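You operate a simulated robot arm through the tools that you are given. There is no shell and no other tool.

You run a simulated robot arm. Do the job below in one go: nothing can be reset, and whatever is moved stays where it is left.

Task
Erase the old result and rerun six stirred shots at ramp 1.
Fine: stirrer off after.

Only the result counts: the job must be done as asked and must still hold three seconds after the hand-in. Knocking over, shifting, dropping, spilling or breaking anything else fails it.

Robot
A 7-joint arm with a two-finger parallel gripper, fixed in place. Base frame: the origin is at the foot of the arm, x ahead of it, y to its left, z up; the work surface is at about z = 900. Readings come in mm, degrees, newtons and seconds.
Its first joint turns from -166.0 to 166.0 degrees. Payload 1.57 kg.
The TCP is the grasp point between the finger pads, 30 mm short of the fingertips. In the tool frame z runs along the fingers and y along their closing line. The gripper opens to 80 mm. The fingers are 17 mm wide and 12 mm thick; the gripper's body (40 by 82 mm) begins 80 mm behind the TCP.
Orientation is that of the tool frame in the base frame, as a unit quaternion [w, x, y, z]. With the fingers straight down and closing along the base's y, the tool's x points along the base's -x, its y along +y and its z along -z.

Tools
- The arm moves only by the tool arm_command. Its argument "commands" is a list of rows, each an object of numbers (a shift or turn left out is 0, a gripper value left out holds the last): "dx", "dy", "dz": the shift along the tool's x, y, z in mm; "ax", "ay", "az": the turn, a rotation vector about the tool's x, y, z in rad. In form: [{"dx": .., "dy": .., "dz": .., "ax": .., "ay": .., "az": ..}, ...]. A call has 1 to 20 rows; each row shifts and turns the commanded pose from where the row before left it, along the tool's axes as they then stand. "claw" is the gripper command, from -1 (shut) to 1 (fully open), values between in proportion, set as the call begins (left out, the last holds). Rows are played at 5 a second. More than 50 mm and 8.6 degrees between two rows, or a gripper value outside its range, and nothing of the call is played. Where a pose cannot be reached the arm comes as near as it can. A force on the tool above 40 N (or 10 N above the force at the start of the call, whichever is more), or a blocked arm, ends the call early, and 0.2 s more pass. Each finger travels about 153 mm/s and halts on what it meets, pressing with about 24 N; the grip force reading is that of the motor and also rises with nothing between the fingers. The clock runs only during rows and for 0.2 s after the last one: add rows that do not move to give the fingers time. It gives the time, the measured TCP pose, the force on the tool (base axes), the opening and the grip force at its end, in the units of the frame above (readings bear some noise), with the torque about the TCP (base axes, N m) and any sound that the robot's microphone picked up.
- Cameras (640 x 400 px; columns grow to the right, rows downward): "scene" is fixed at [220.4, -498, 1549.5]; the picture's right is [0.89, -0.46, 0.00], its down [-0.14, -0.28, -0.95] and it looks along [0.44, 0.84, -0.31] (base axes); focal length 360 px, centre (320, 200). "wrist" rides on the gripper at [72, -7, -122] in the tool frame; the picture's right is [0.09, 1.00, 0.00], its down [-0.84, 0.08, -0.54] and it looks along [-0.54, 0.05, 0.84] (tool axes); focal length 238 px, centre (320, 200). There is no depth. A picture from a camera that has moved, and an enlarged one, comes with that camera's place and axes in the base frame and with its lens.
- capture(camera): a new picture of that camera. It takes no simulated time.
- zoom(camera, box): a new picture of the part [left, top, right, bottom] of that camera's present view, enlarged. It takes no simulated time.
- job_done(): hands the job in; it is judged then, once.

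Places have to be worked out from the pictures, the camera data and where the tool is seen. Open the gripper and draw the arm clear of the work before you hand the job in, unless the task says otherwise.

The tools are called as a command line: name --argument value ..., lists and objects as JSON in quotes. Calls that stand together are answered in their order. arm_command: Moves the arm, as the interface text tells. Its arguments: {"type":"object","properties":{"commands":{"type":"array"},"claw":{"type":"number"}},"required":["commands"]} The other tools are called the same way: capture (camera) takes a picture; zoom (camera, box) takes an enlarged picture of a part of a camera's view; job_done () hands the job in.

At the start:

```text
t: 0.0
position: [433.3, 268.1, 1292.3]
ee_rot: [0.0, 0.0, 1.0, 0.0]
ft_force: [0.0, 0.3, -0.2]
moment: [-0.05, 0.02, 0.0]
opening: 79.8
gripper_force: 0.1
```

scene: 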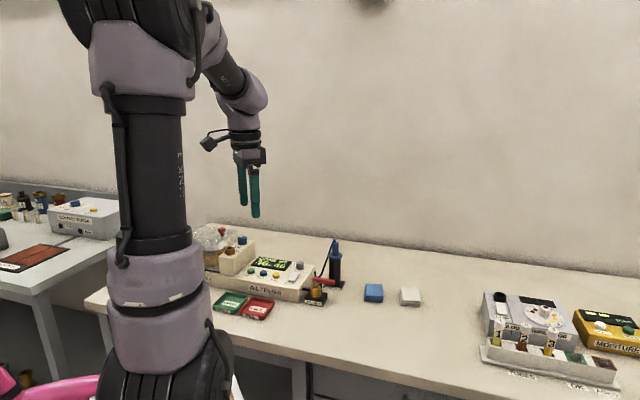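
wrist: 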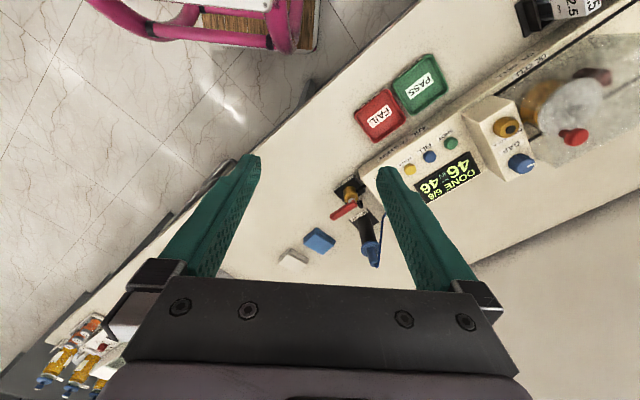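

The pictures show an instrument with a display reading "DONE 6/6", some knobs and buttons, and other devices further off. I zoom in on both views to read the labels.

zoom --camera "scene" --box '[190, 210, 350, 330]'

zoom --camera "wrist" --box '[340, 40, 640, 230]'

zoom --camera "scene" --box '[470, 270, 640, 400]'

zoom --camera "scene" --box '[0, 170, 130, 280]'

```text
3.33 times, centred on (270, 270) of scene
camera zoom: at [220.4, -498.0, 1549.5], right [0.89, -0.46, 0.0], down [-0.14, -0.28, -0.95], along [0.44, 0.84, -0.31], focal length 1200 px, centre (487, -33)
```

zoom: 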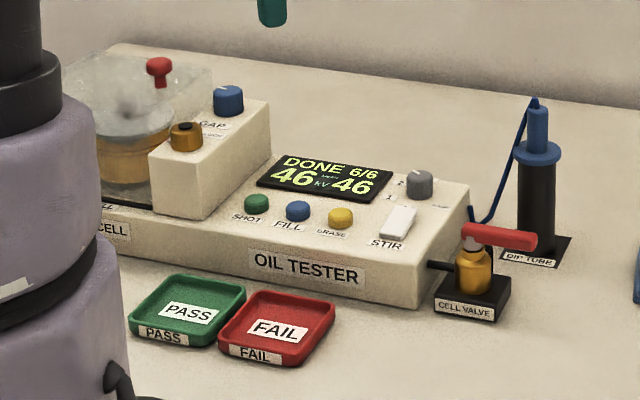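

```text
2.11 times, centred on (490, 135) of wrist
camera zoom: at [363.3, 261.9, 1414.3], right [-0.09, 1.0, 0.0], down [0.84, 0.08, 0.54], along [0.54, 0.05, -0.84], focal length 502 px, centre (-38, 337)
```

zoom: 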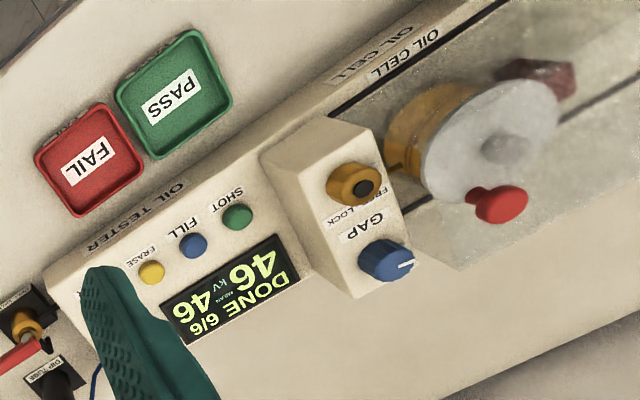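

```text
3.08 times, centred on (555, 335) of scene
camera zoom: at [220.4, -498.0, 1549.5], right [0.89, -0.46, 0.0], down [-0.14, -0.28, -0.95], along [0.44, 0.84, -0.31], focal length 1107 px, centre (-403, -215)
```

zoom: 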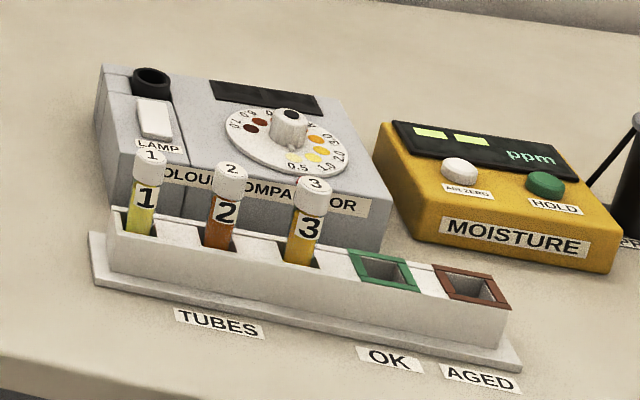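

```text
3.64 times, centred on (65, 225) of scene
camera zoom: at [220.4, -498.0, 1549.5], right [0.89, -0.46, 0.0], down [-0.14, -0.28, -0.95], along [0.44, 0.84, -0.31], focal length 1309 px, centre (1247, 109)
```

zoom: 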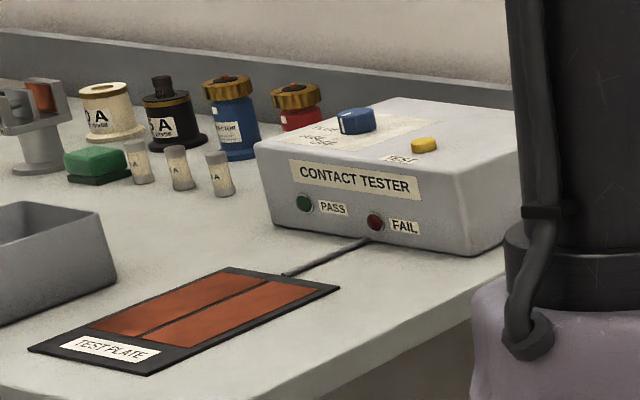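

The oil tester is on the bench ahead-left at about (530, 500), turned roughly 45° to the base, with ERASE, FILL and SHOT buttons, a STIR rocker and a grey selector knob. I move the wrist camera nearer and turn it square to the panel to read its labels.

arm_command --commands '[{"dy": 29, "dz": 26}, {"dy": 29, "dz": 26}, {"dy": 29, "dz": 26}, {"dy": 30, "dz": 26}, {"az": -0.125}, {"az": -0.125}, {"az": -0.125}, {"az": -0.125}, {"az": -0.125}, {"az": -0.125}, {}]' --claw 1

capture --camera "wrist"

capture --camera "scene"

```text
t: 2.4
position: [434.3, 384.6, 1188.7]
ee_rot: [0.001, -0.368, 0.93, 0.0]
ft_force: [-0.4, -0.5, 0.0]
moment: [0.03, -0.01, 0.04]
opening: 80.1
gripper_force: 0.1
```

```text
taken
camera wrist: at [387.1, 331.8, 1310.3], right [-0.75, 0.66, 0.0], down [0.56, 0.63, 0.54], along [0.36, 0.41, -0.84], focal length 238 px, centre (320, 200)
```

wrist: 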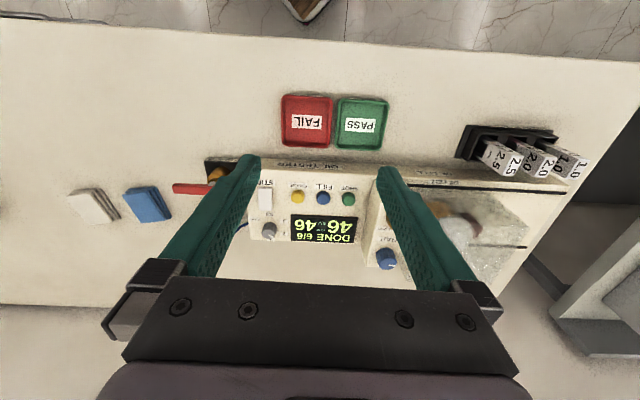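

```text
taken
```

scene: 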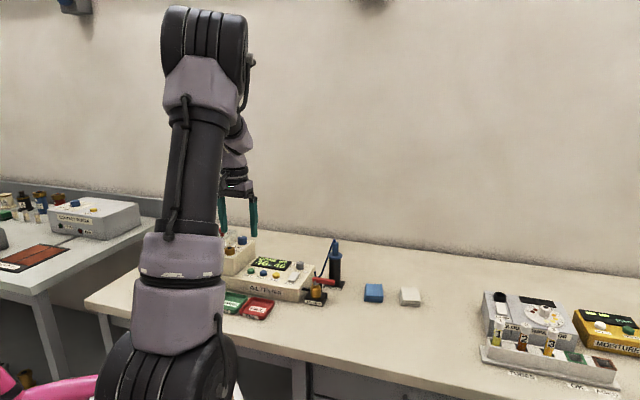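

The panel is now nearly square in view. I zoom in to read the labels around the STIR switch, the selector, the gap block and the gauges.

zoom --camera "wrist" --box '[240, 140, 400, 260]'

zoom --camera "wrist" --box '[360, 110, 600, 290]'

zoom --camera "scene" --box '[225, 225, 345, 315]'

```text
3.33 times, centred on (320, 200) of wrist
camera zoom: at [387.1, 331.8, 1310.3], right [-0.75, 0.66, 0.0], down [0.56, 0.63, 0.54], along [0.36, 0.41, -0.84], focal length 794 px, centre (320, 200)
```

zoom: 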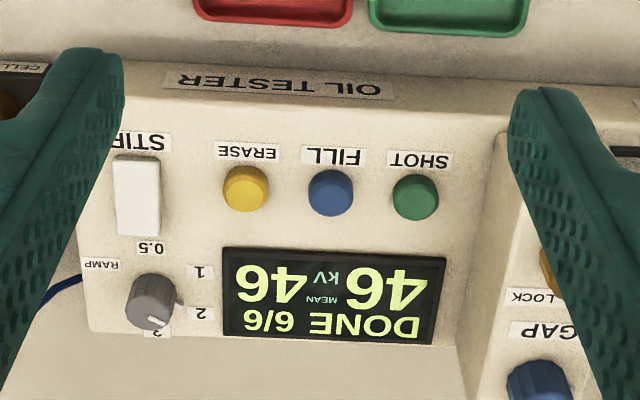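

```text
2.22 times, centred on (480, 200) of wrist
camera zoom: at [387.1, 331.8, 1310.3], right [-0.75, 0.66, 0.0], down [0.56, 0.63, 0.54], along [0.36, 0.41, -0.84], focal length 530 px, centre (-36, 200)
```

zoom: 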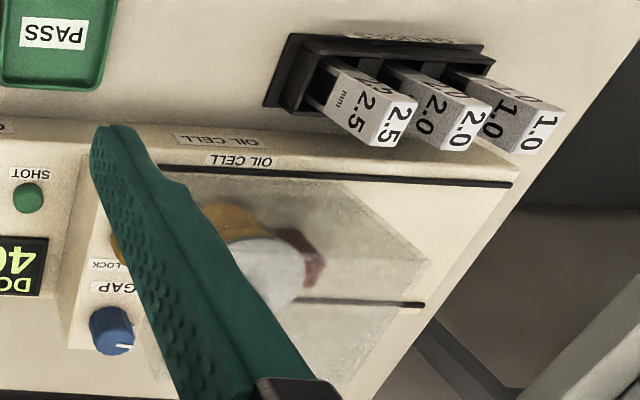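

```text
4.44 times, centred on (285, 270) of scene
camera zoom: at [220.4, -498.0, 1549.5], right [0.89, -0.46, 0.0], down [-0.14, -0.28, -0.95], along [0.44, 0.84, -0.31], focal length 1600 px, centre (476, -111)
```

zoom: 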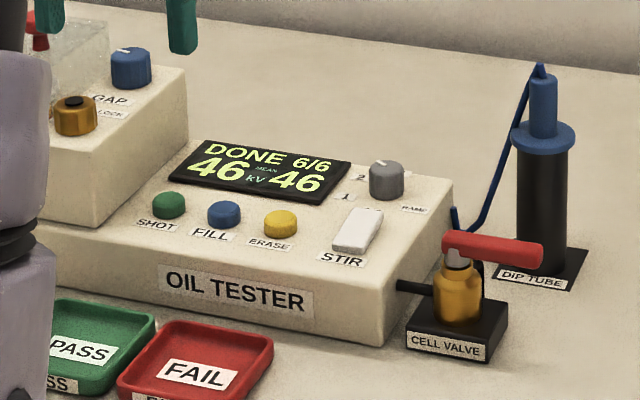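

The ramp selector has positions 0.5, 1, 2 and 3, and its white mark seems to point at 3. I bring the camera closer over the right half of the panel, staying well above everything, to see the knob, the rocker and its state.

arm_command --commands '[{"dx": -18.25, "dy": -17.35, "dz": 22}, {"dx": -18.25, "dy": -17.35, "dz": 22}, {"dx": -18.25, "dy": -17.35, "dz": 22}, {"dx": -18.25, "dy": -17.35, "dz": 22}, {}]' --claw 1

capture --camera "wrist"

zoom --camera "wrist" --box '[230, 110, 430, 270]'

zoom --camera "scene" --box '[225, 225, 345, 315]'

```text
t: 3.6
position: [534.1, 384.8, 1098.5]
ee_rot: [0.001, -0.367, 0.93, 0.0]
ft_force: [0.0, -0.3, 0.8]
moment: [0.0, 0.02, 0.0]
opening: 79.8
gripper_force: 0.2
```

```text
taken
camera wrist: at [487.5, 330.4, 1220.9], right [-0.75, 0.67, 0.0], down [0.56, 0.63, 0.54], along [0.36, 0.4, -0.84], focal length 238 px, centre (320, 200)
```

wrist: 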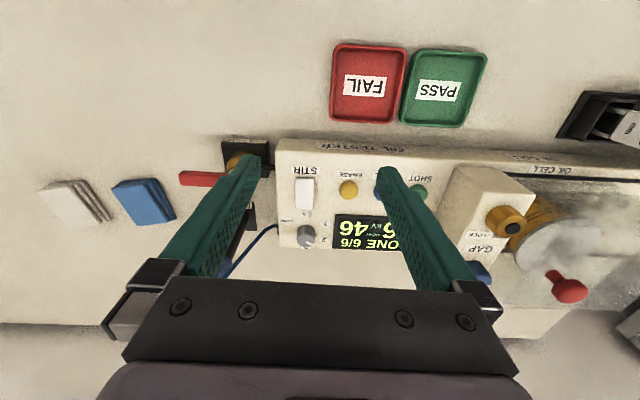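

```text
2.50 times, centred on (330, 190) of wrist
camera zoom: at [487.5, 330.4, 1220.9], right [-0.75, 0.67, 0.0], down [0.56, 0.63, 0.54], along [0.36, 0.4, -0.84], focal length 596 px, centre (295, 225)
```

zoom: 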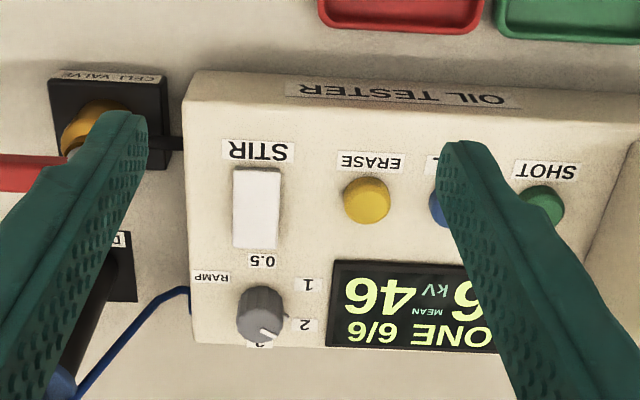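

```text
4.44 times, centred on (285, 270) of scene
camera zoom: at [220.4, -498.0, 1549.5], right [0.89, -0.46, 0.0], down [-0.14, -0.28, -0.95], along [0.44, 0.84, -0.31], focal length 1600 px, centre (476, -111)
```

zoom: 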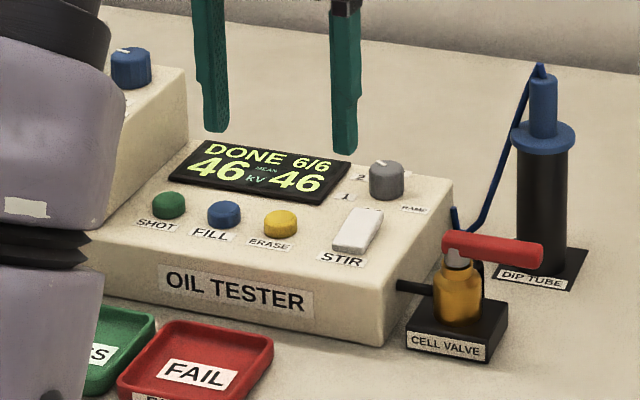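

I zoom tightly on the selector and on the rocker to read the pointer and the rocker's tilt.

zoom --camera "wrist" --box '[280, 205, 350, 255]'

zoom --camera "wrist" --box '[280, 160, 350, 210]'

zoom --camera "scene" --box '[280, 252, 320, 282]'

zoom --camera "wrist" --box '[440, 160, 620, 320]'

```text
8.00 times, centred on (315, 230) of wrist
camera zoom: at [487.5, 330.4, 1220.9], right [-0.75, 0.67, 0.0], down [0.56, 0.63, 0.54], along [0.36, 0.4, -0.84], focal length 1907 px, centre (360, -40)
```

zoom: 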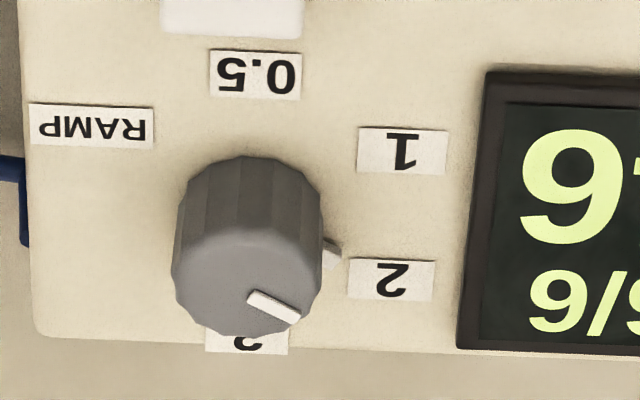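

```text
8.00 times, centred on (315, 185) of wrist
camera zoom: at [487.5, 330.4, 1220.9], right [-0.75, 0.67, 0.0], down [0.56, 0.63, 0.54], along [0.36, 0.4, -0.84], focal length 1907 px, centre (360, 320)
```

zoom: 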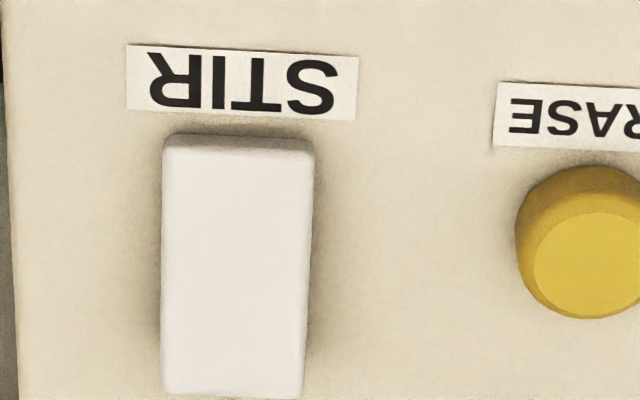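

```text
13.33 times, centred on (300, 267) of scene
camera zoom: at [220.4, -498.0, 1549.5], right [0.89, -0.46, 0.0], down [-0.14, -0.28, -0.95], along [0.44, 0.84, -0.31], focal length 4798 px, centre (587, -693)
```

zoom: 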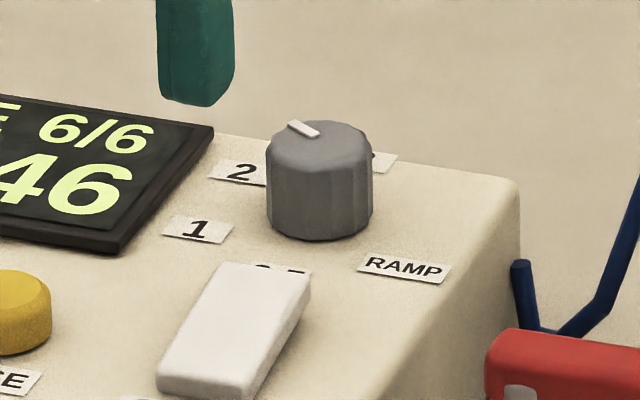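

```text
2.50 times, centred on (530, 240) of wrist
camera zoom: at [487.5, 330.4, 1220.9], right [-0.75, 0.67, 0.0], down [0.56, 0.63, 0.54], along [0.36, 0.4, -0.84], focal length 596 px, centre (-205, 100)
```

zoom: 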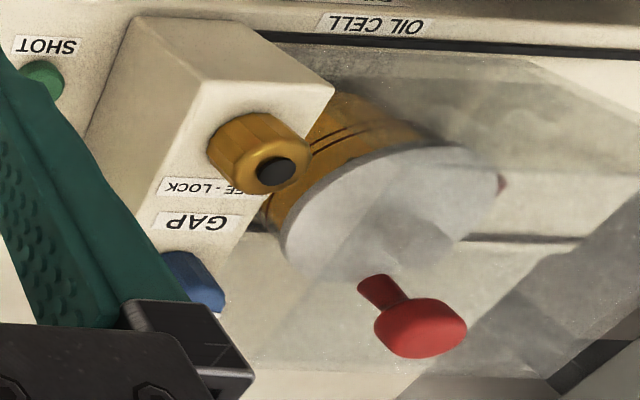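

The selector's pointer is at 2, so it needs a 60° counter-clockwise turn to reach 1. I check the rocker's tilt and the cell more closely.

zoom --camera "scene" --box '[282, 264, 312, 284]'

zoom --camera "wrist" --box '[285, 165, 325, 220]'

zoom --camera "scene" --box '[310, 230, 440, 320]'

```text
16.00 times, centred on (297, 274) of scene
camera zoom: at [220.4, -498.0, 1549.5], right [0.89, -0.46, 0.0], down [-0.14, -0.28, -0.95], along [0.44, 0.84, -0.31], focal length 5758 px, centre (688, -984)
```

zoom: 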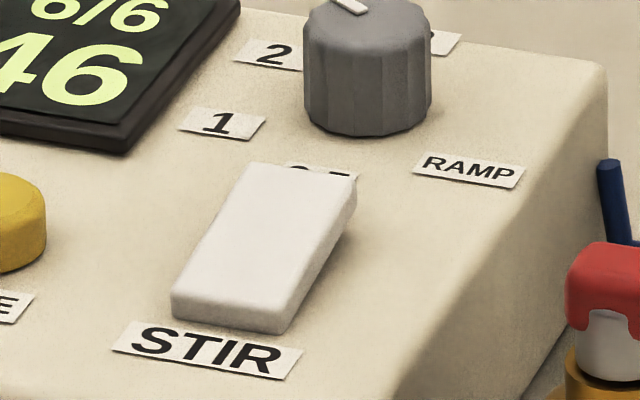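

```text
7.27 times, centred on (305, 192) of wrist
camera zoom: at [487.5, 330.4, 1220.9], right [-0.75, 0.67, 0.0], down [0.56, 0.63, 0.54], along [0.36, 0.4, -0.84], focal length 1734 px, centre (429, 254)
```

zoom: 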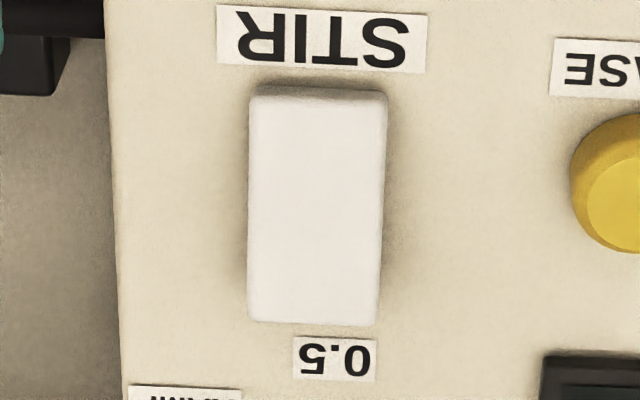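

```text
4.44 times, centred on (375, 275) of scene
camera zoom: at [220.4, -498.0, 1549.5], right [0.89, -0.46, 0.0], down [-0.14, -0.28, -0.95], along [0.44, 0.84, -0.31], focal length 1600 px, centre (76, -133)
```

zoom: 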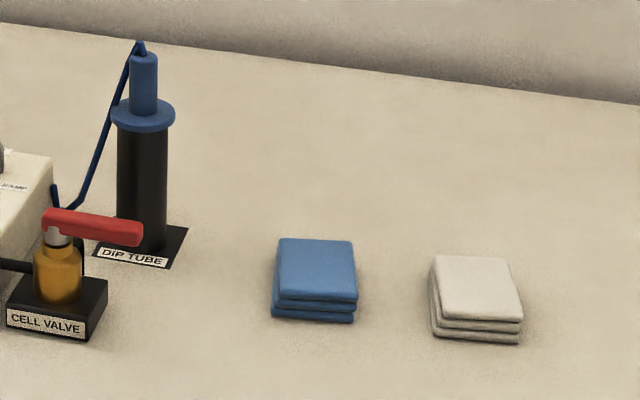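

The rocker's front end is down and its back end is up. I place the knob's top centre at about (650, 481, 981) and the panel at z≈963. I hover above the knob with the gripper part open to check alignment before turning anything.

arm_command --commands '[{"dx": -37.6, "dy": -2.25, "dz": 12}, {"dx": -37.6, "dy": -2.25, "dz": 12}, {"dx": -37.6, "dy": -2.25, "dz": 12}, {"dx": -37.5, "dy": -2.25, "dz": 12}, {}, {}]' --claw 0.0

capture --camera "wrist"

zoom --camera "wrist" --box '[240, 100, 400, 220]'

zoom --camera "scene" --box '[225, 205, 345, 295]'

```text
t: 5.0
position: [650.9, 478.8, 1051.1]
ee_rot: [0.0, -0.366, 0.931, 0.0]
ft_force: [-0.3, 0.2, 0.3]
moment: [0.01, -0.03, -0.01]
opening: 39.8
gripper_force: 0.0
```

```text
taken
camera wrist: at [604.0, 425.8, 1173.6], right [-0.75, 0.67, 0.0], down [0.56, 0.63, 0.54], along [0.36, 0.4, -0.84], focal length 238 px, centre (320, 200)
```

wrist: 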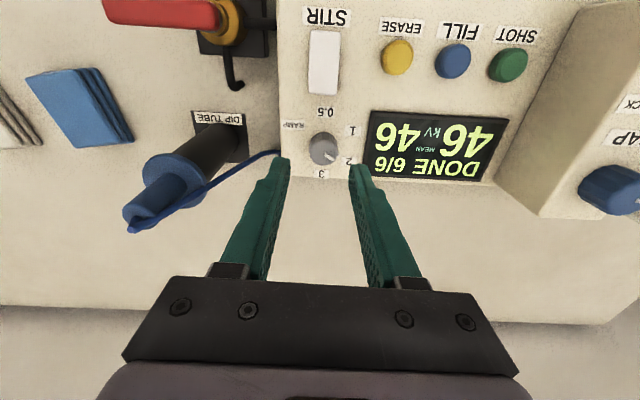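

```text
3.33 times, centred on (320, 160) of wrist
camera zoom: at [604.0, 425.8, 1173.6], right [-0.75, 0.67, 0.0], down [0.56, 0.63, 0.54], along [0.36, 0.4, -0.84], focal length 794 px, centre (320, 333)
```

zoom: 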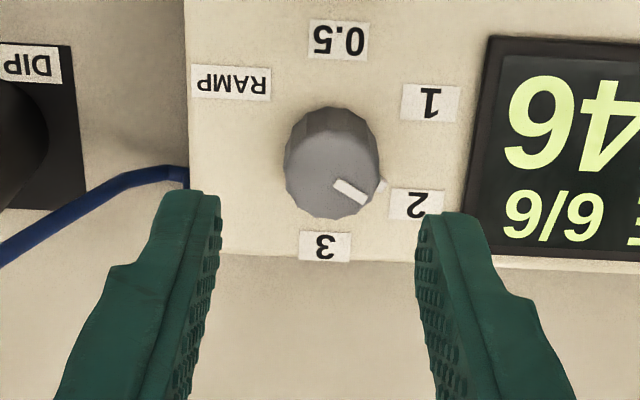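

```text
4.44 times, centred on (285, 250) of scene
camera zoom: at [220.4, -498.0, 1549.5], right [0.89, -0.46, 0.0], down [-0.14, -0.28, -0.95], along [0.44, 0.84, -0.31], focal length 1600 px, centre (476, -22)
```

zoom: 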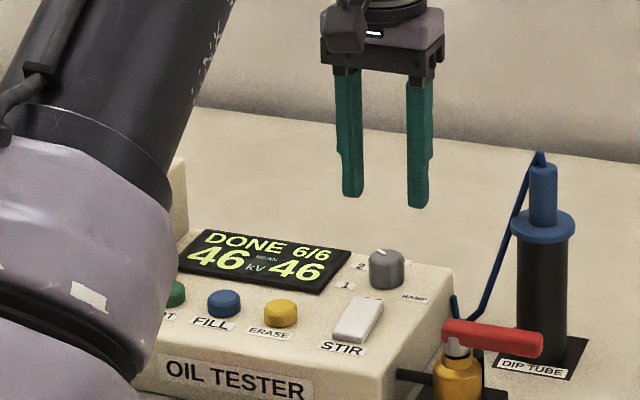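

The knob lies about 8 mm ahead of the TCP at roughly (654, 486), and the panel axis runs at −45°. I centre over it, lower to just above the knob, and turn the fingers into line with the pointer (about 30° clockwise) so the 60° turn is symmetric.

arm_command --commands '[{"dx": -7.9, "dy": 3.2}, {"dz": 17}, {"dz": 18}, {"az": 0.1225}, {"az": 0.1225}, {"az": 0.1225}, {"az": 0.1225}, {}]' --claw 0.0

capture --camera "wrist"

zoom --camera "wrist" --box '[250, 90, 410, 210]'

zoom --camera "scene" --box '[270, 225, 350, 285]'

```text
t: 6.8
position: [653.8, 488.0, 1017.7]
ee_rot: [0.001, -0.129, 0.992, -0.001]
ft_force: [-0.3, 0.1, -0.3]
moment: [0.0, 0.0, 0.0]
opening: 40.1
gripper_force: 0.1
```

```text
taken
camera wrist: at [587.6, 462.8, 1139.2], right [-0.34, 0.94, 0.0], down [0.79, 0.29, 0.54], along [0.51, 0.19, -0.84], focal length 238 px, centre (320, 200)
```

wrist: 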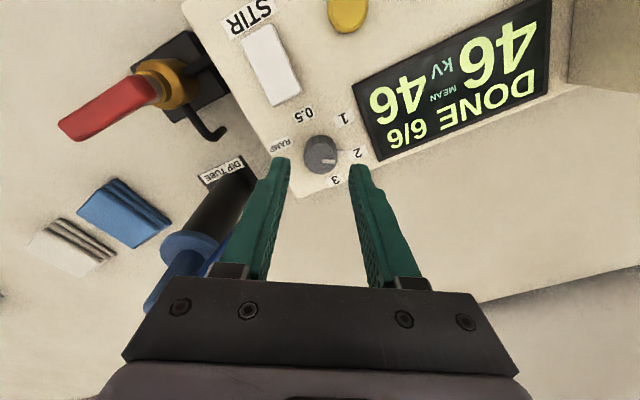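

```text
3.33 times, centred on (330, 150) of wrist
camera zoom: at [587.6, 462.8, 1139.2], right [-0.34, 0.94, 0.0], down [0.79, 0.29, 0.54], along [0.51, 0.19, -0.84], focal length 794 px, centre (287, 367)
```

zoom: 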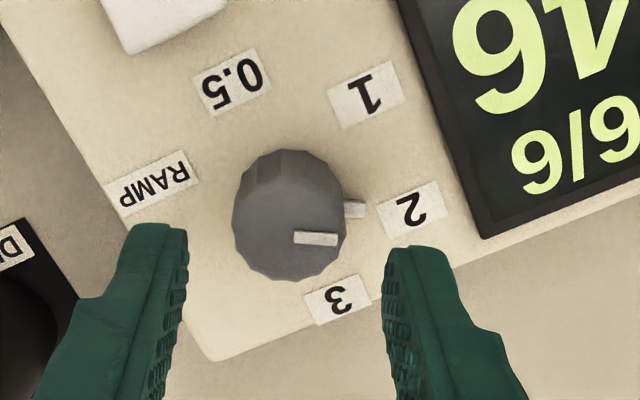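

```text
6.67 times, centred on (310, 255) of scene
camera zoom: at [220.4, -498.0, 1549.5], right [0.89, -0.46, 0.0], down [-0.14, -0.28, -0.95], along [0.44, 0.84, -0.31], focal length 2399 px, centre (387, -167)
```

zoom: 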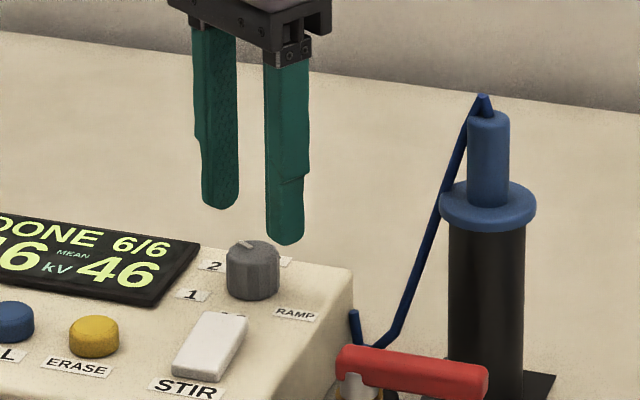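

The pointer is now in line with the closing axis and the knob sits about 2–3 mm toward the tool's +x. I shift by that and lower the open fingers around the knob, then look before closing.

arm_command --commands '[{"dx": 2.5}, {"dz": 7}, {"dz": 7}, {"dz": 5}, {}]' --claw 0.0

zoom --camera "wrist" --box '[260, 110, 380, 200]'

zoom --camera "scene" --box '[280, 235, 330, 275]'

```text
t: 8.0
position: [653.4, 486.5, 998.8]
ee_rot: [0.0, -0.129, 0.992, -0.001]
ft_force: [-0.3, -0.1, 0.3]
moment: [-0.02, 0.0, 0.01]
opening: 40.0
gripper_force: 0.1
```

```text
4.44 times, centred on (320, 155) of wrist
camera zoom: at [585.4, 462.4, 1120.2], right [-0.34, 0.94, 0.0], down [0.79, 0.29, 0.54], along [0.51, 0.19, -0.84], focal length 1059 px, centre (320, 400)
```

zoom: 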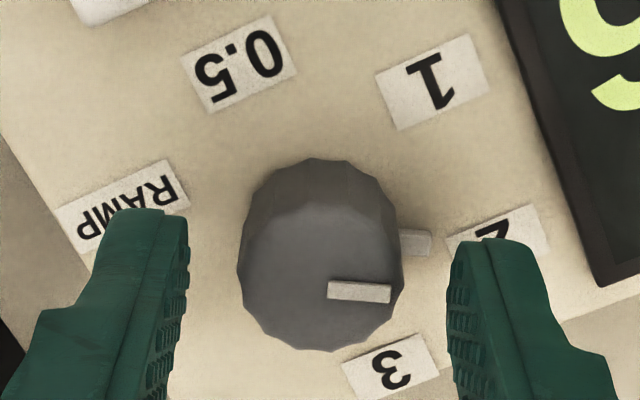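

```text
10.00 times, centred on (305, 255) of scene
camera zoom: at [220.4, -498.0, 1549.5], right [0.89, -0.46, 0.0], down [-0.14, -0.28, -0.95], along [0.44, 0.84, -0.31], focal length 3599 px, centre (470, -350)
```

zoom: 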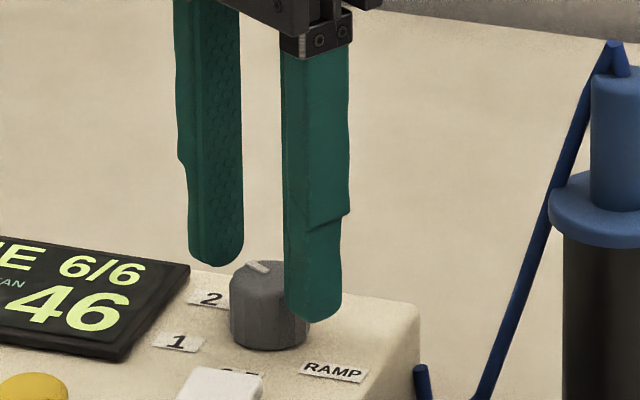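

The fingers straddle the knob and it is centred within about 1–2 mm. I go down 3.5 mm more and close on it.

arm_command --commands '[{"dz": 2}, {"dz": 1.5}, {}]' --claw 0.0

arm_command --commands '[{}, {}, {}]' --claw -1

zoom --camera "wrist" --box '[260, 110, 380, 200]'

zoom --camera "scene" --box '[280, 235, 330, 275]'

```text
t: 8.8
position: [651.7, 486.4, 995.7]
ee_rot: [0.0, -0.129, 0.992, 0.0]
ft_force: [-1.1, -0.4, 0.5]
moment: [0.0, 0.01, -0.01]
opening: 40.1
gripper_force: 0.0
```

```text
t: 9.6
position: [652.0, 487.2, 994.0]
ee_rot: [0.0, -0.13, 0.992, 0.0]
ft_force: [0.0, 2.0, -1.8]
moment: [0.06, -0.04, 0.01]
opening: 24.8
gripper_force: 36.4
```

```text
4.44 times, centred on (320, 155) of wrist
camera zoom: at [585.0, 462.6, 1116.6], right [-0.34, 0.94, 0.0], down [0.79, 0.29, 0.54], along [0.51, 0.19, -0.84], focal length 1059 px, centre (320, 400)
```

zoom: 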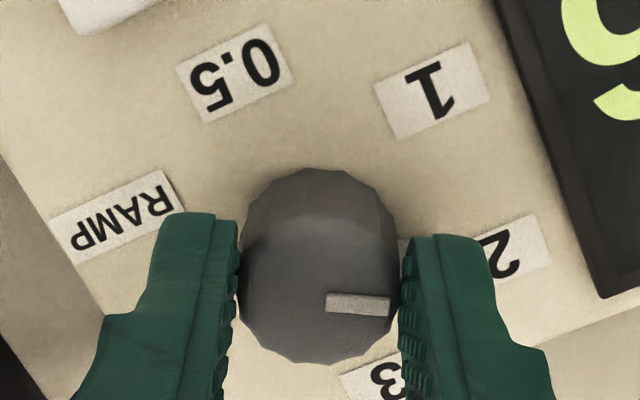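

```text
10.00 times, centred on (305, 255) of scene
camera zoom: at [220.4, -498.0, 1549.5], right [0.89, -0.46, 0.0], down [-0.14, -0.28, -0.95], along [0.44, 0.84, -0.31], focal length 3599 px, centre (470, -350)
```

zoom: 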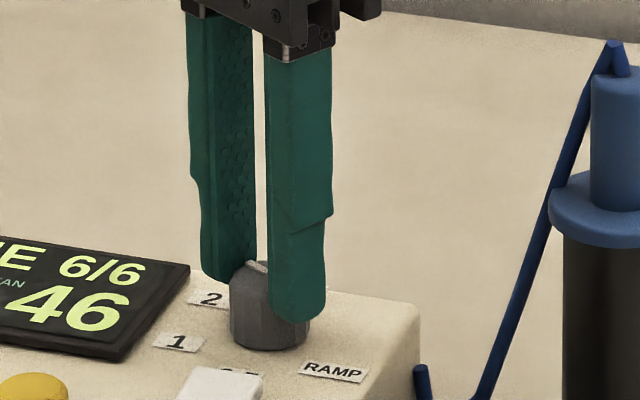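

The knob is gripped (24.8 mm wide) with almost no side force. I turn it counter-clockwise by 30° first and look.

arm_command --commands '[{"az": -0.105}, {"az": -0.105}, {"az": -0.105}, {"az": -0.105}, {"az": -0.105}, {}]' --claw -1

zoom --camera "wrist" --box '[240, 90, 400, 210]'

```text
t: 11.0
position: [652.7, 485.7, 994.7]
ee_rot: [0.0, -0.382, 0.924, 0.0]
ft_force: [-0.8, -9.7, 0.4]
moment: [-0.39, -0.02, -0.04]
opening: 24.9
gripper_force: 36.2
```

```text
3.33 times, centred on (320, 150) of wrist
camera zoom: at [607.3, 430.9, 1116.6], right [-0.77, 0.64, 0.0], down [0.54, 0.65, 0.54], along [0.35, 0.42, -0.84], focal length 794 px, centre (320, 367)
```

zoom: 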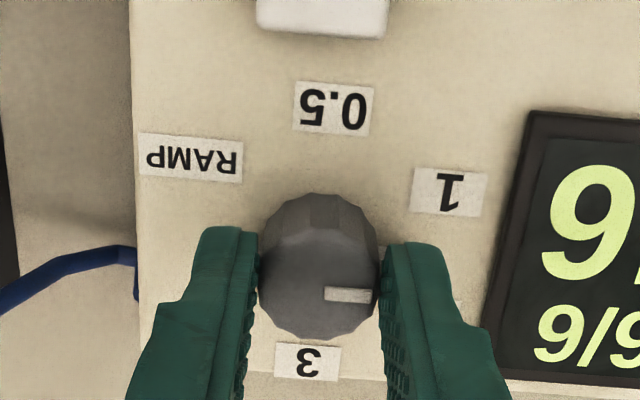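

The mark follows the gripper and is midway between 2 and 1; there's a small side force, so I relax about 1 mm toward −y while turning the remaining 30°.

arm_command --commands '[{"dx": 0.7, "dy": -0.7, "az": -0.105}, {"az": -0.105}, {"az": -0.105}, {"az": -0.105}, {"az": -0.105}, {}, {}]' --claw -1

zoom --camera "wrist" --box '[240, 90, 400, 210]'

zoom --camera "scene" --box '[265, 235, 325, 280]'

```text
t: 12.6
position: [654.0, 485.3, 994.0]
ee_rot: [0.0, -0.609, 0.793, 0.0]
ft_force: [10.7, -9.6, -2.8]
moment: [-0.57, -0.28, -0.08]
opening: 24.8
gripper_force: 36.4
```

```text
3.33 times, centred on (320, 150) of wrist
camera zoom: at [642.4, 414.4, 1116.6], right [-0.99, 0.17, 0.0], down [0.14, 0.83, 0.54], along [0.09, 0.53, -0.84], focal length 794 px, centre (320, 367)
```

zoom: 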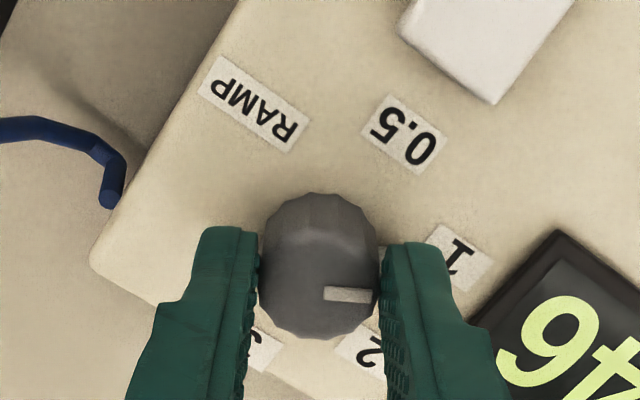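

```text
8.89 times, centred on (295, 258) of scene
camera zoom: at [220.4, -498.0, 1549.5], right [0.89, -0.46, 0.0], down [-0.14, -0.28, -0.95], along [0.44, 0.84, -0.31], focal length 3199 px, centre (542, -311)
```

zoom: 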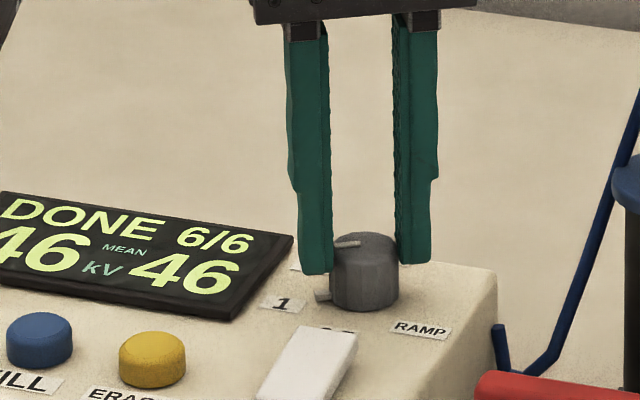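

The pointer now aims at 1. I open the fingers slightly, lift straight up and check the knob.

arm_command --commands '[{}, {}, {"dz": -10}, {"dz": -20}, {"dz": -20}, {"dz": -20}, {}]' --claw -0.1

zoom --camera "wrist" --box '[240, 80, 400, 200]'

zoom --camera "scene" --box '[225, 225, 345, 315]'

```text
t: 14.2
position: [653.4, 485.4, 1064.8]
ee_rot: [0.0, -0.611, 0.792, 0.0]
ft_force: [0.4, -0.3, -0.5]
moment: [0.02, -0.01, -0.03]
opening: 35.9
gripper_force: 0.1
```

```text
3.33 times, centred on (320, 140) of wrist
camera zoom: at [641.8, 414.9, 1186.9], right [-0.99, 0.17, 0.0], down [0.14, 0.83, 0.54], along [0.09, 0.53, -0.84], focal length 794 px, centre (320, 400)
```

zoom: 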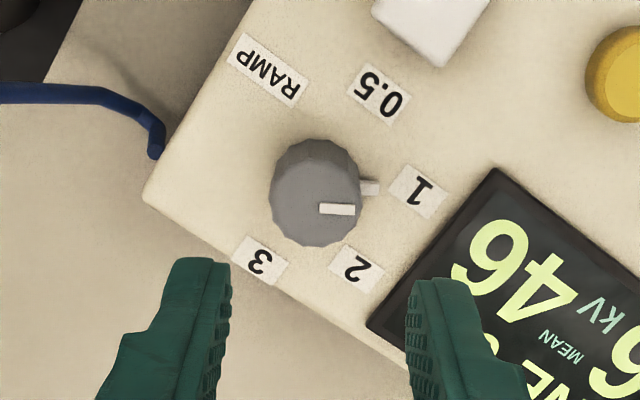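

```text
4.44 times, centred on (285, 270) of scene
camera zoom: at [220.4, -498.0, 1549.5], right [0.89, -0.46, 0.0], down [-0.14, -0.28, -0.95], along [0.44, 0.84, -0.31], focal length 1600 px, centre (476, -111)
```

zoom: 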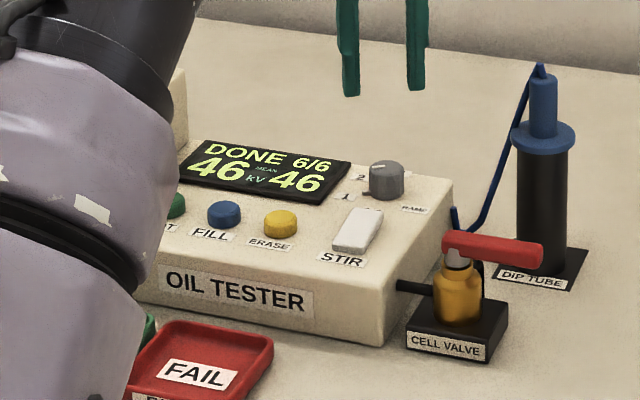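

The selector now reads 1. Next I turn the tool square with the panel, close the fingers, and hover over the yellow ERASE button at about (565, 468).

arm_command --commands '[{"az": 0.1058}, {"az": 0.1058}, {"az": 0.1058}, {"az": 0.1058}, {"az": 0.1058}, {"dx": 24.8, "dy": 16.8, "dz": 8}, {"dx": 24.8, "dy": 16.8, "dz": 8}, {"dx": 24.9, "dy": 16.9, "dz": 8}, {}]' --claw -1

capture --camera "wrist"

zoom --camera "wrist" --box '[240, 80, 400, 200]'

zoom --camera "scene" --box '[225, 225, 345, 315]'

```text
t: 16.2
position: [563.8, 468.8, 1041.9]
ee_rot: [0.0, -0.381, 0.925, -0.001]
ft_force: [-0.2, 0.0, 0.2]
moment: [0.02, 0.01, -0.01]
opening: 0.0
gripper_force: 20.5
```

```text
taken
camera wrist: at [517.0, 414.5, 1163.5], right [-0.77, 0.64, 0.0], down [0.54, 0.64, 0.54], along [0.35, 0.42, -0.84], focal length 238 px, centre (320, 200)
```

wrist: 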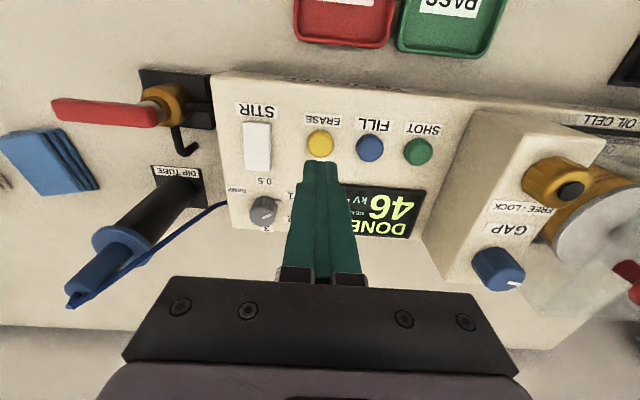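

```text
3.33 times, centred on (320, 140) of wrist
camera zoom: at [517.0, 414.5, 1163.5], right [-0.77, 0.64, 0.0], down [0.54, 0.64, 0.54], along [0.35, 0.42, -0.84], focal length 794 px, centre (320, 400)
```

zoom: 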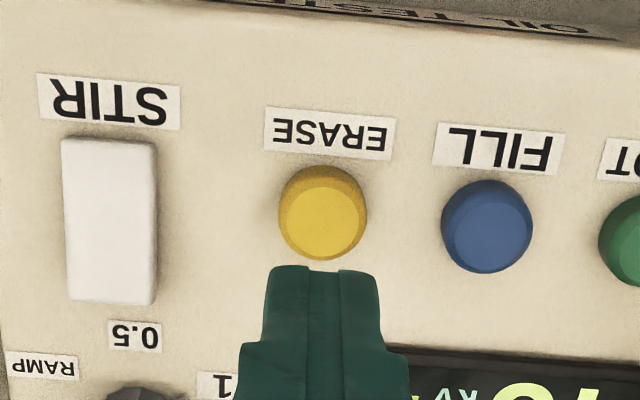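

```text
4.44 times, centred on (285, 270) of scene
camera zoom: at [220.4, -498.0, 1549.5], right [0.89, -0.46, 0.0], down [-0.14, -0.28, -0.95], along [0.44, 0.84, -0.31], focal length 1600 px, centre (476, -111)
```

zoom: 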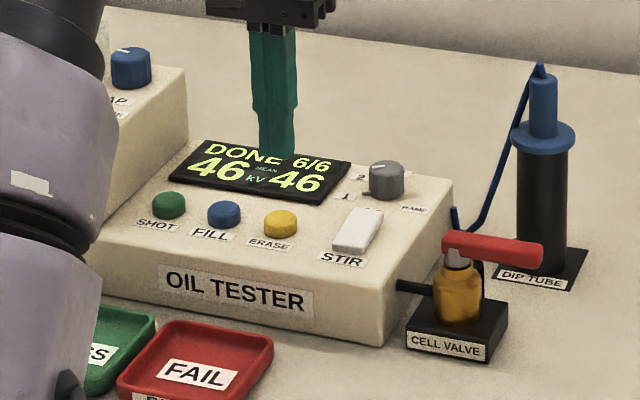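

The closed fingertips are centred over ERASE within about 1 mm. I lower toward it and then press in small steps.

arm_command --commands '[{"dz": 18}, {"dz": 18}, {"dz": 2}, {"dz": 2}, {"dz": 2}, {}]' --claw -1

zoom --camera "wrist" --box '[240, 100, 400, 220]'

zoom --camera "scene" --box '[225, 225, 345, 315]'

```text
t: 17.6
position: [563.9, 468.9, 999.1]
ee_rot: [0.0, -0.381, 0.925, 0.0]
ft_force: [-0.5, -0.1, -0.5]
moment: [0.0, 0.01, 0.01]
opening: 0.1
gripper_force: 21.3
```

```text
3.33 times, centred on (320, 160) of wrist
camera zoom: at [518.3, 414.0, 1120.8], right [-0.77, 0.64, 0.0], down [0.54, 0.64, 0.54], along [0.35, 0.42, -0.84], focal length 794 px, centre (320, 333)
```

zoom: 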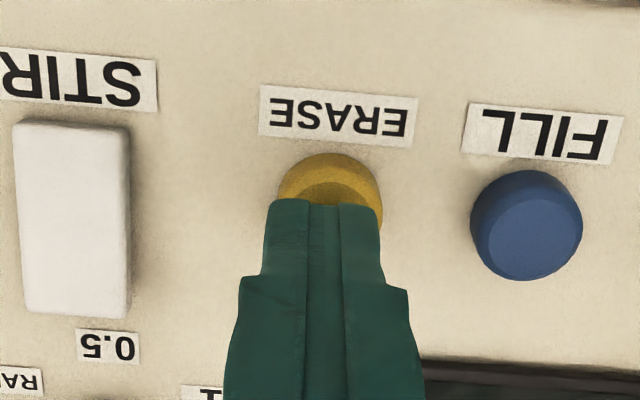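

```text
4.44 times, centred on (285, 270) of scene
camera zoom: at [220.4, -498.0, 1549.5], right [0.89, -0.46, 0.0], down [-0.14, -0.28, -0.95], along [0.44, 0.84, -0.31], focal length 1600 px, centre (476, -111)
```

zoom: 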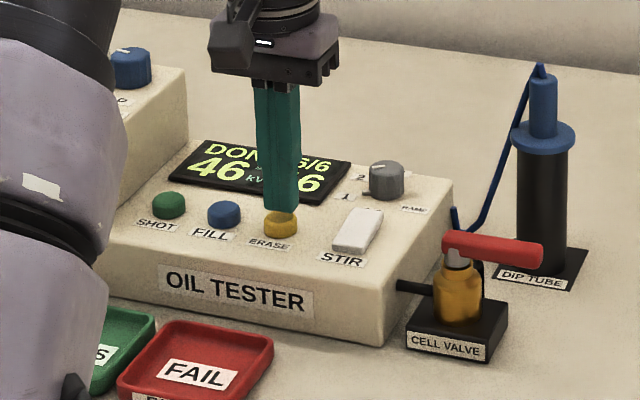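

The tips are at z≈969, just above the button with no contact yet. I keep pressing down in 1.5 mm steps, with a small 1.5 mm sideways centring.

arm_command --commands '[{"dy": 1.5}, {"dz": 1.5}, {"dz": 1.5}, {"dz": 1.5}, {}]' --claw -1

zoom --camera "scene" --box '[225, 225, 345, 315]'

```text
t: 18.8
position: [562.7, 471.0, 994.3]
ee_rot: [0.0, -0.381, 0.925, 0.0]
ft_force: [-0.1, 0.2, -0.7]
moment: [-0.01, -0.02, -0.03]
opening: 0.0
gripper_force: 21.7
```

```text
4.44 times, centred on (285, 270) of scene
camera zoom: at [220.4, -498.0, 1549.5], right [0.89, -0.46, 0.0], down [-0.14, -0.28, -0.95], along [0.44, 0.84, -0.31], focal length 1600 px, centre (476, -111)
```

zoom: 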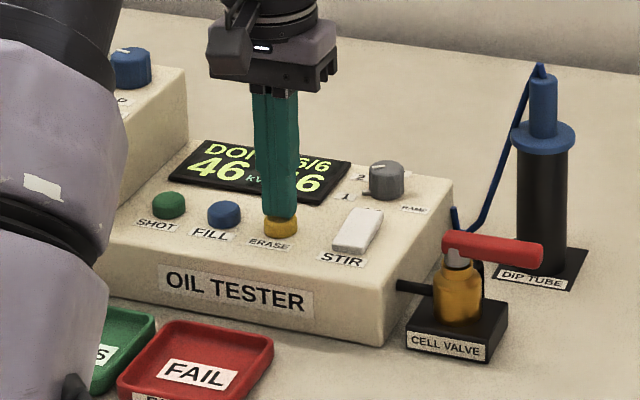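

There is still no contact force at tip z≈964, although the tip is almost on the cap. I go on in 1.5 mm steps.

arm_command --commands '[{"dz": 1.5}, {"dz": 1.5}, {}]' --claw -1

zoom --camera "scene" --box '[225, 225, 345, 315]'

zoom --camera "wrist" --box '[240, 100, 400, 220]'

```text
t: 19.6
position: [562.5, 469.6, 991.2]
ee_rot: [0.0, -0.381, 0.924, 0.001]
ft_force: [-1.0, -1.1, 0.6]
moment: [0.0, 0.0, 0.0]
opening: 0.0
gripper_force: 21.4
```

```text
4.44 times, centred on (285, 270) of scene
camera zoom: at [220.4, -498.0, 1549.5], right [0.89, -0.46, 0.0], down [-0.14, -0.28, -0.95], along [0.44, 0.84, -0.31], focal length 1600 px, centre (476, -111)
```

zoom: 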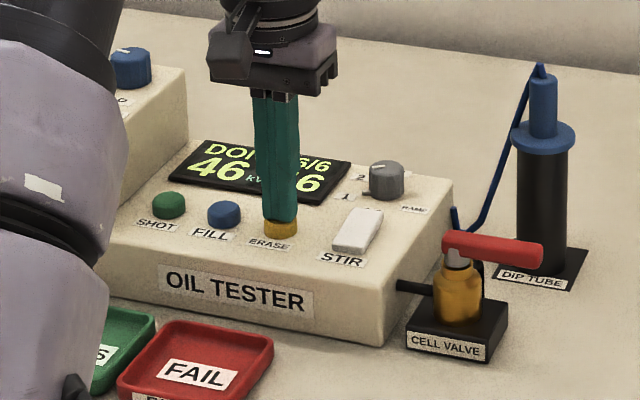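

```text
3.33 times, centred on (320, 160) of wrist
camera zoom: at [517.4, 415.3, 1113.2], right [-0.77, 0.64, 0.0], down [0.54, 0.64, 0.54], along [0.35, 0.42, -0.84], focal length 794 px, centre (320, 333)
```

zoom: 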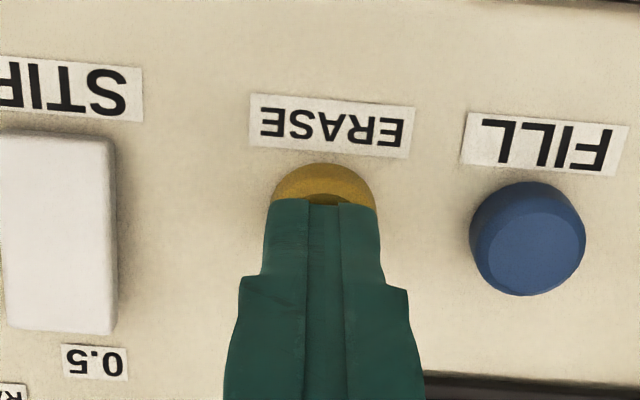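

Tip at z≈961 and still no load, so the cap must be a little lower than estimated. I continue down in small steps.

arm_command --commands '[{"dz": 1.5}, {"dz": 1.5}, {}]' --claw -1

zoom --camera "scene" --box '[225, 225, 345, 315]'

```text
t: 20.4
position: [562.0, 470.6, 988.2]
ee_rot: [0.0, -0.381, 0.925, 0.0]
ft_force: [0.3, 0.2, 2.0]
moment: [0.04, -0.02, 0.0]
opening: 0.0
gripper_force: 21.6
heard: click
```

```text
4.44 times, centred on (285, 270) of scene
camera zoom: at [220.4, -498.0, 1549.5], right [0.89, -0.46, 0.0], down [-0.14, -0.28, -0.95], along [0.44, 0.84, -0.31], focal length 1600 px, centre (476, -111)
```

zoom: 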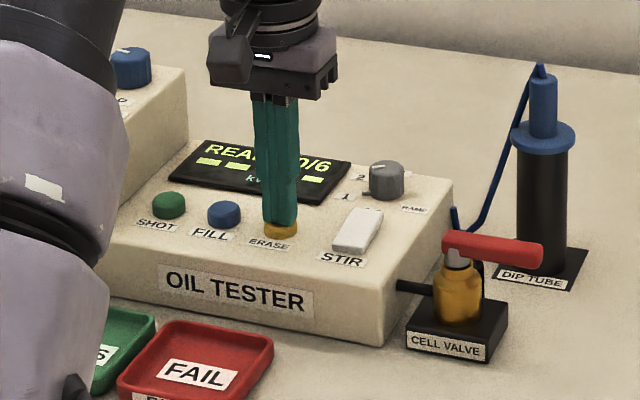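

A click was heard and the display now reads READY 0/6, so ERASE has worked. I lift off and look at the display and the cell before touching STIR.

arm_command --commands '[{"dz": -20}, {"dz": -30}, {"dz": -30}, {}]' --claw -1

capture --camera "wrist"

zoom --camera "wrist" --box '[420, 100, 640, 265]'

zoom --camera "wrist" --box '[230, 100, 430, 250]'

zoom --camera "scene" --box '[225, 225, 345, 315]'

```text
t: 21.4
position: [563.0, 469.4, 1067.5]
ee_rot: [0.0, -0.381, 0.925, 0.001]
ft_force: [0.0, -0.8, -0.4]
moment: [-0.02, -0.01, -0.01]
opening: 0.1
gripper_force: 21.2
```

```text
taken
camera wrist: at [517.7, 415.2, 1190.2], right [-0.77, 0.64, 0.0], down [0.54, 0.64, 0.54], along [0.35, 0.42, -0.84], focal length 238 px, centre (320, 200)
```

wrist: 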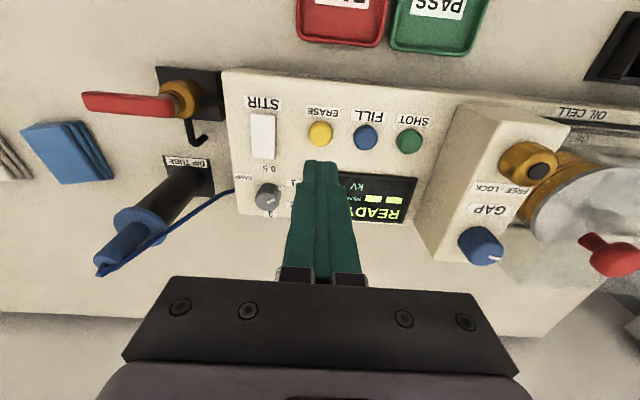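

```text
2.42 times, centred on (530, 182) of wrist
camera zoom: at [517.7, 415.2, 1190.2], right [-0.77, 0.64, 0.0], down [0.54, 0.64, 0.54], along [0.35, 0.42, -0.84], focal length 578 px, centre (-189, 242)
```

zoom: 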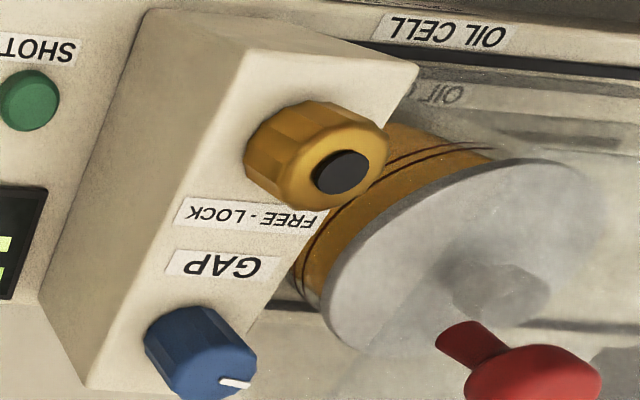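

```text
2.67 times, centred on (330, 175) of wrist
camera zoom: at [517.7, 415.2, 1190.2], right [-0.77, 0.64, 0.0], down [0.54, 0.64, 0.54], along [0.35, 0.42, -0.84], focal length 636 px, centre (293, 267)
```

zoom: 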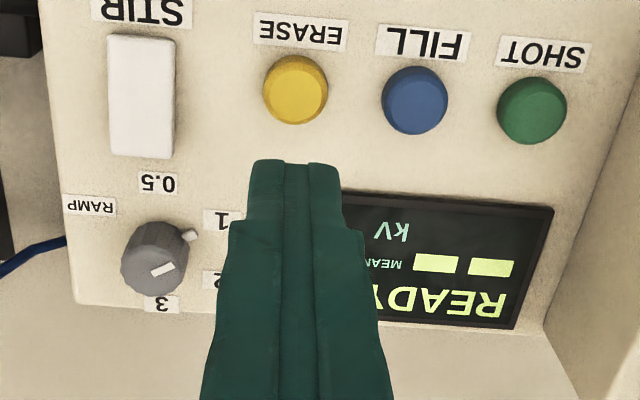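

```text
4.44 times, centred on (285, 270) of scene
camera zoom: at [220.4, -498.0, 1549.5], right [0.89, -0.46, 0.0], down [-0.14, -0.28, -0.95], along [0.44, 0.84, -0.31], focal length 1600 px, centre (476, -111)
```

zoom: 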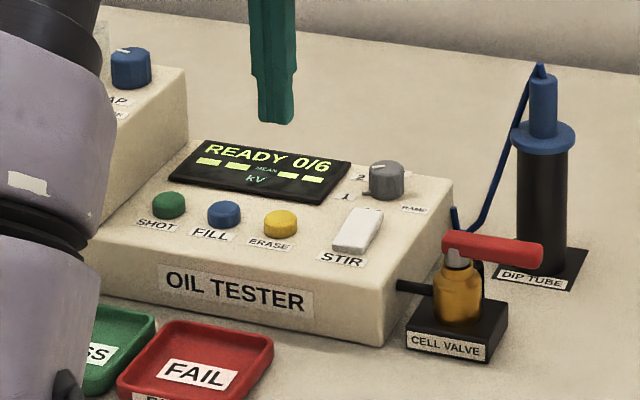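

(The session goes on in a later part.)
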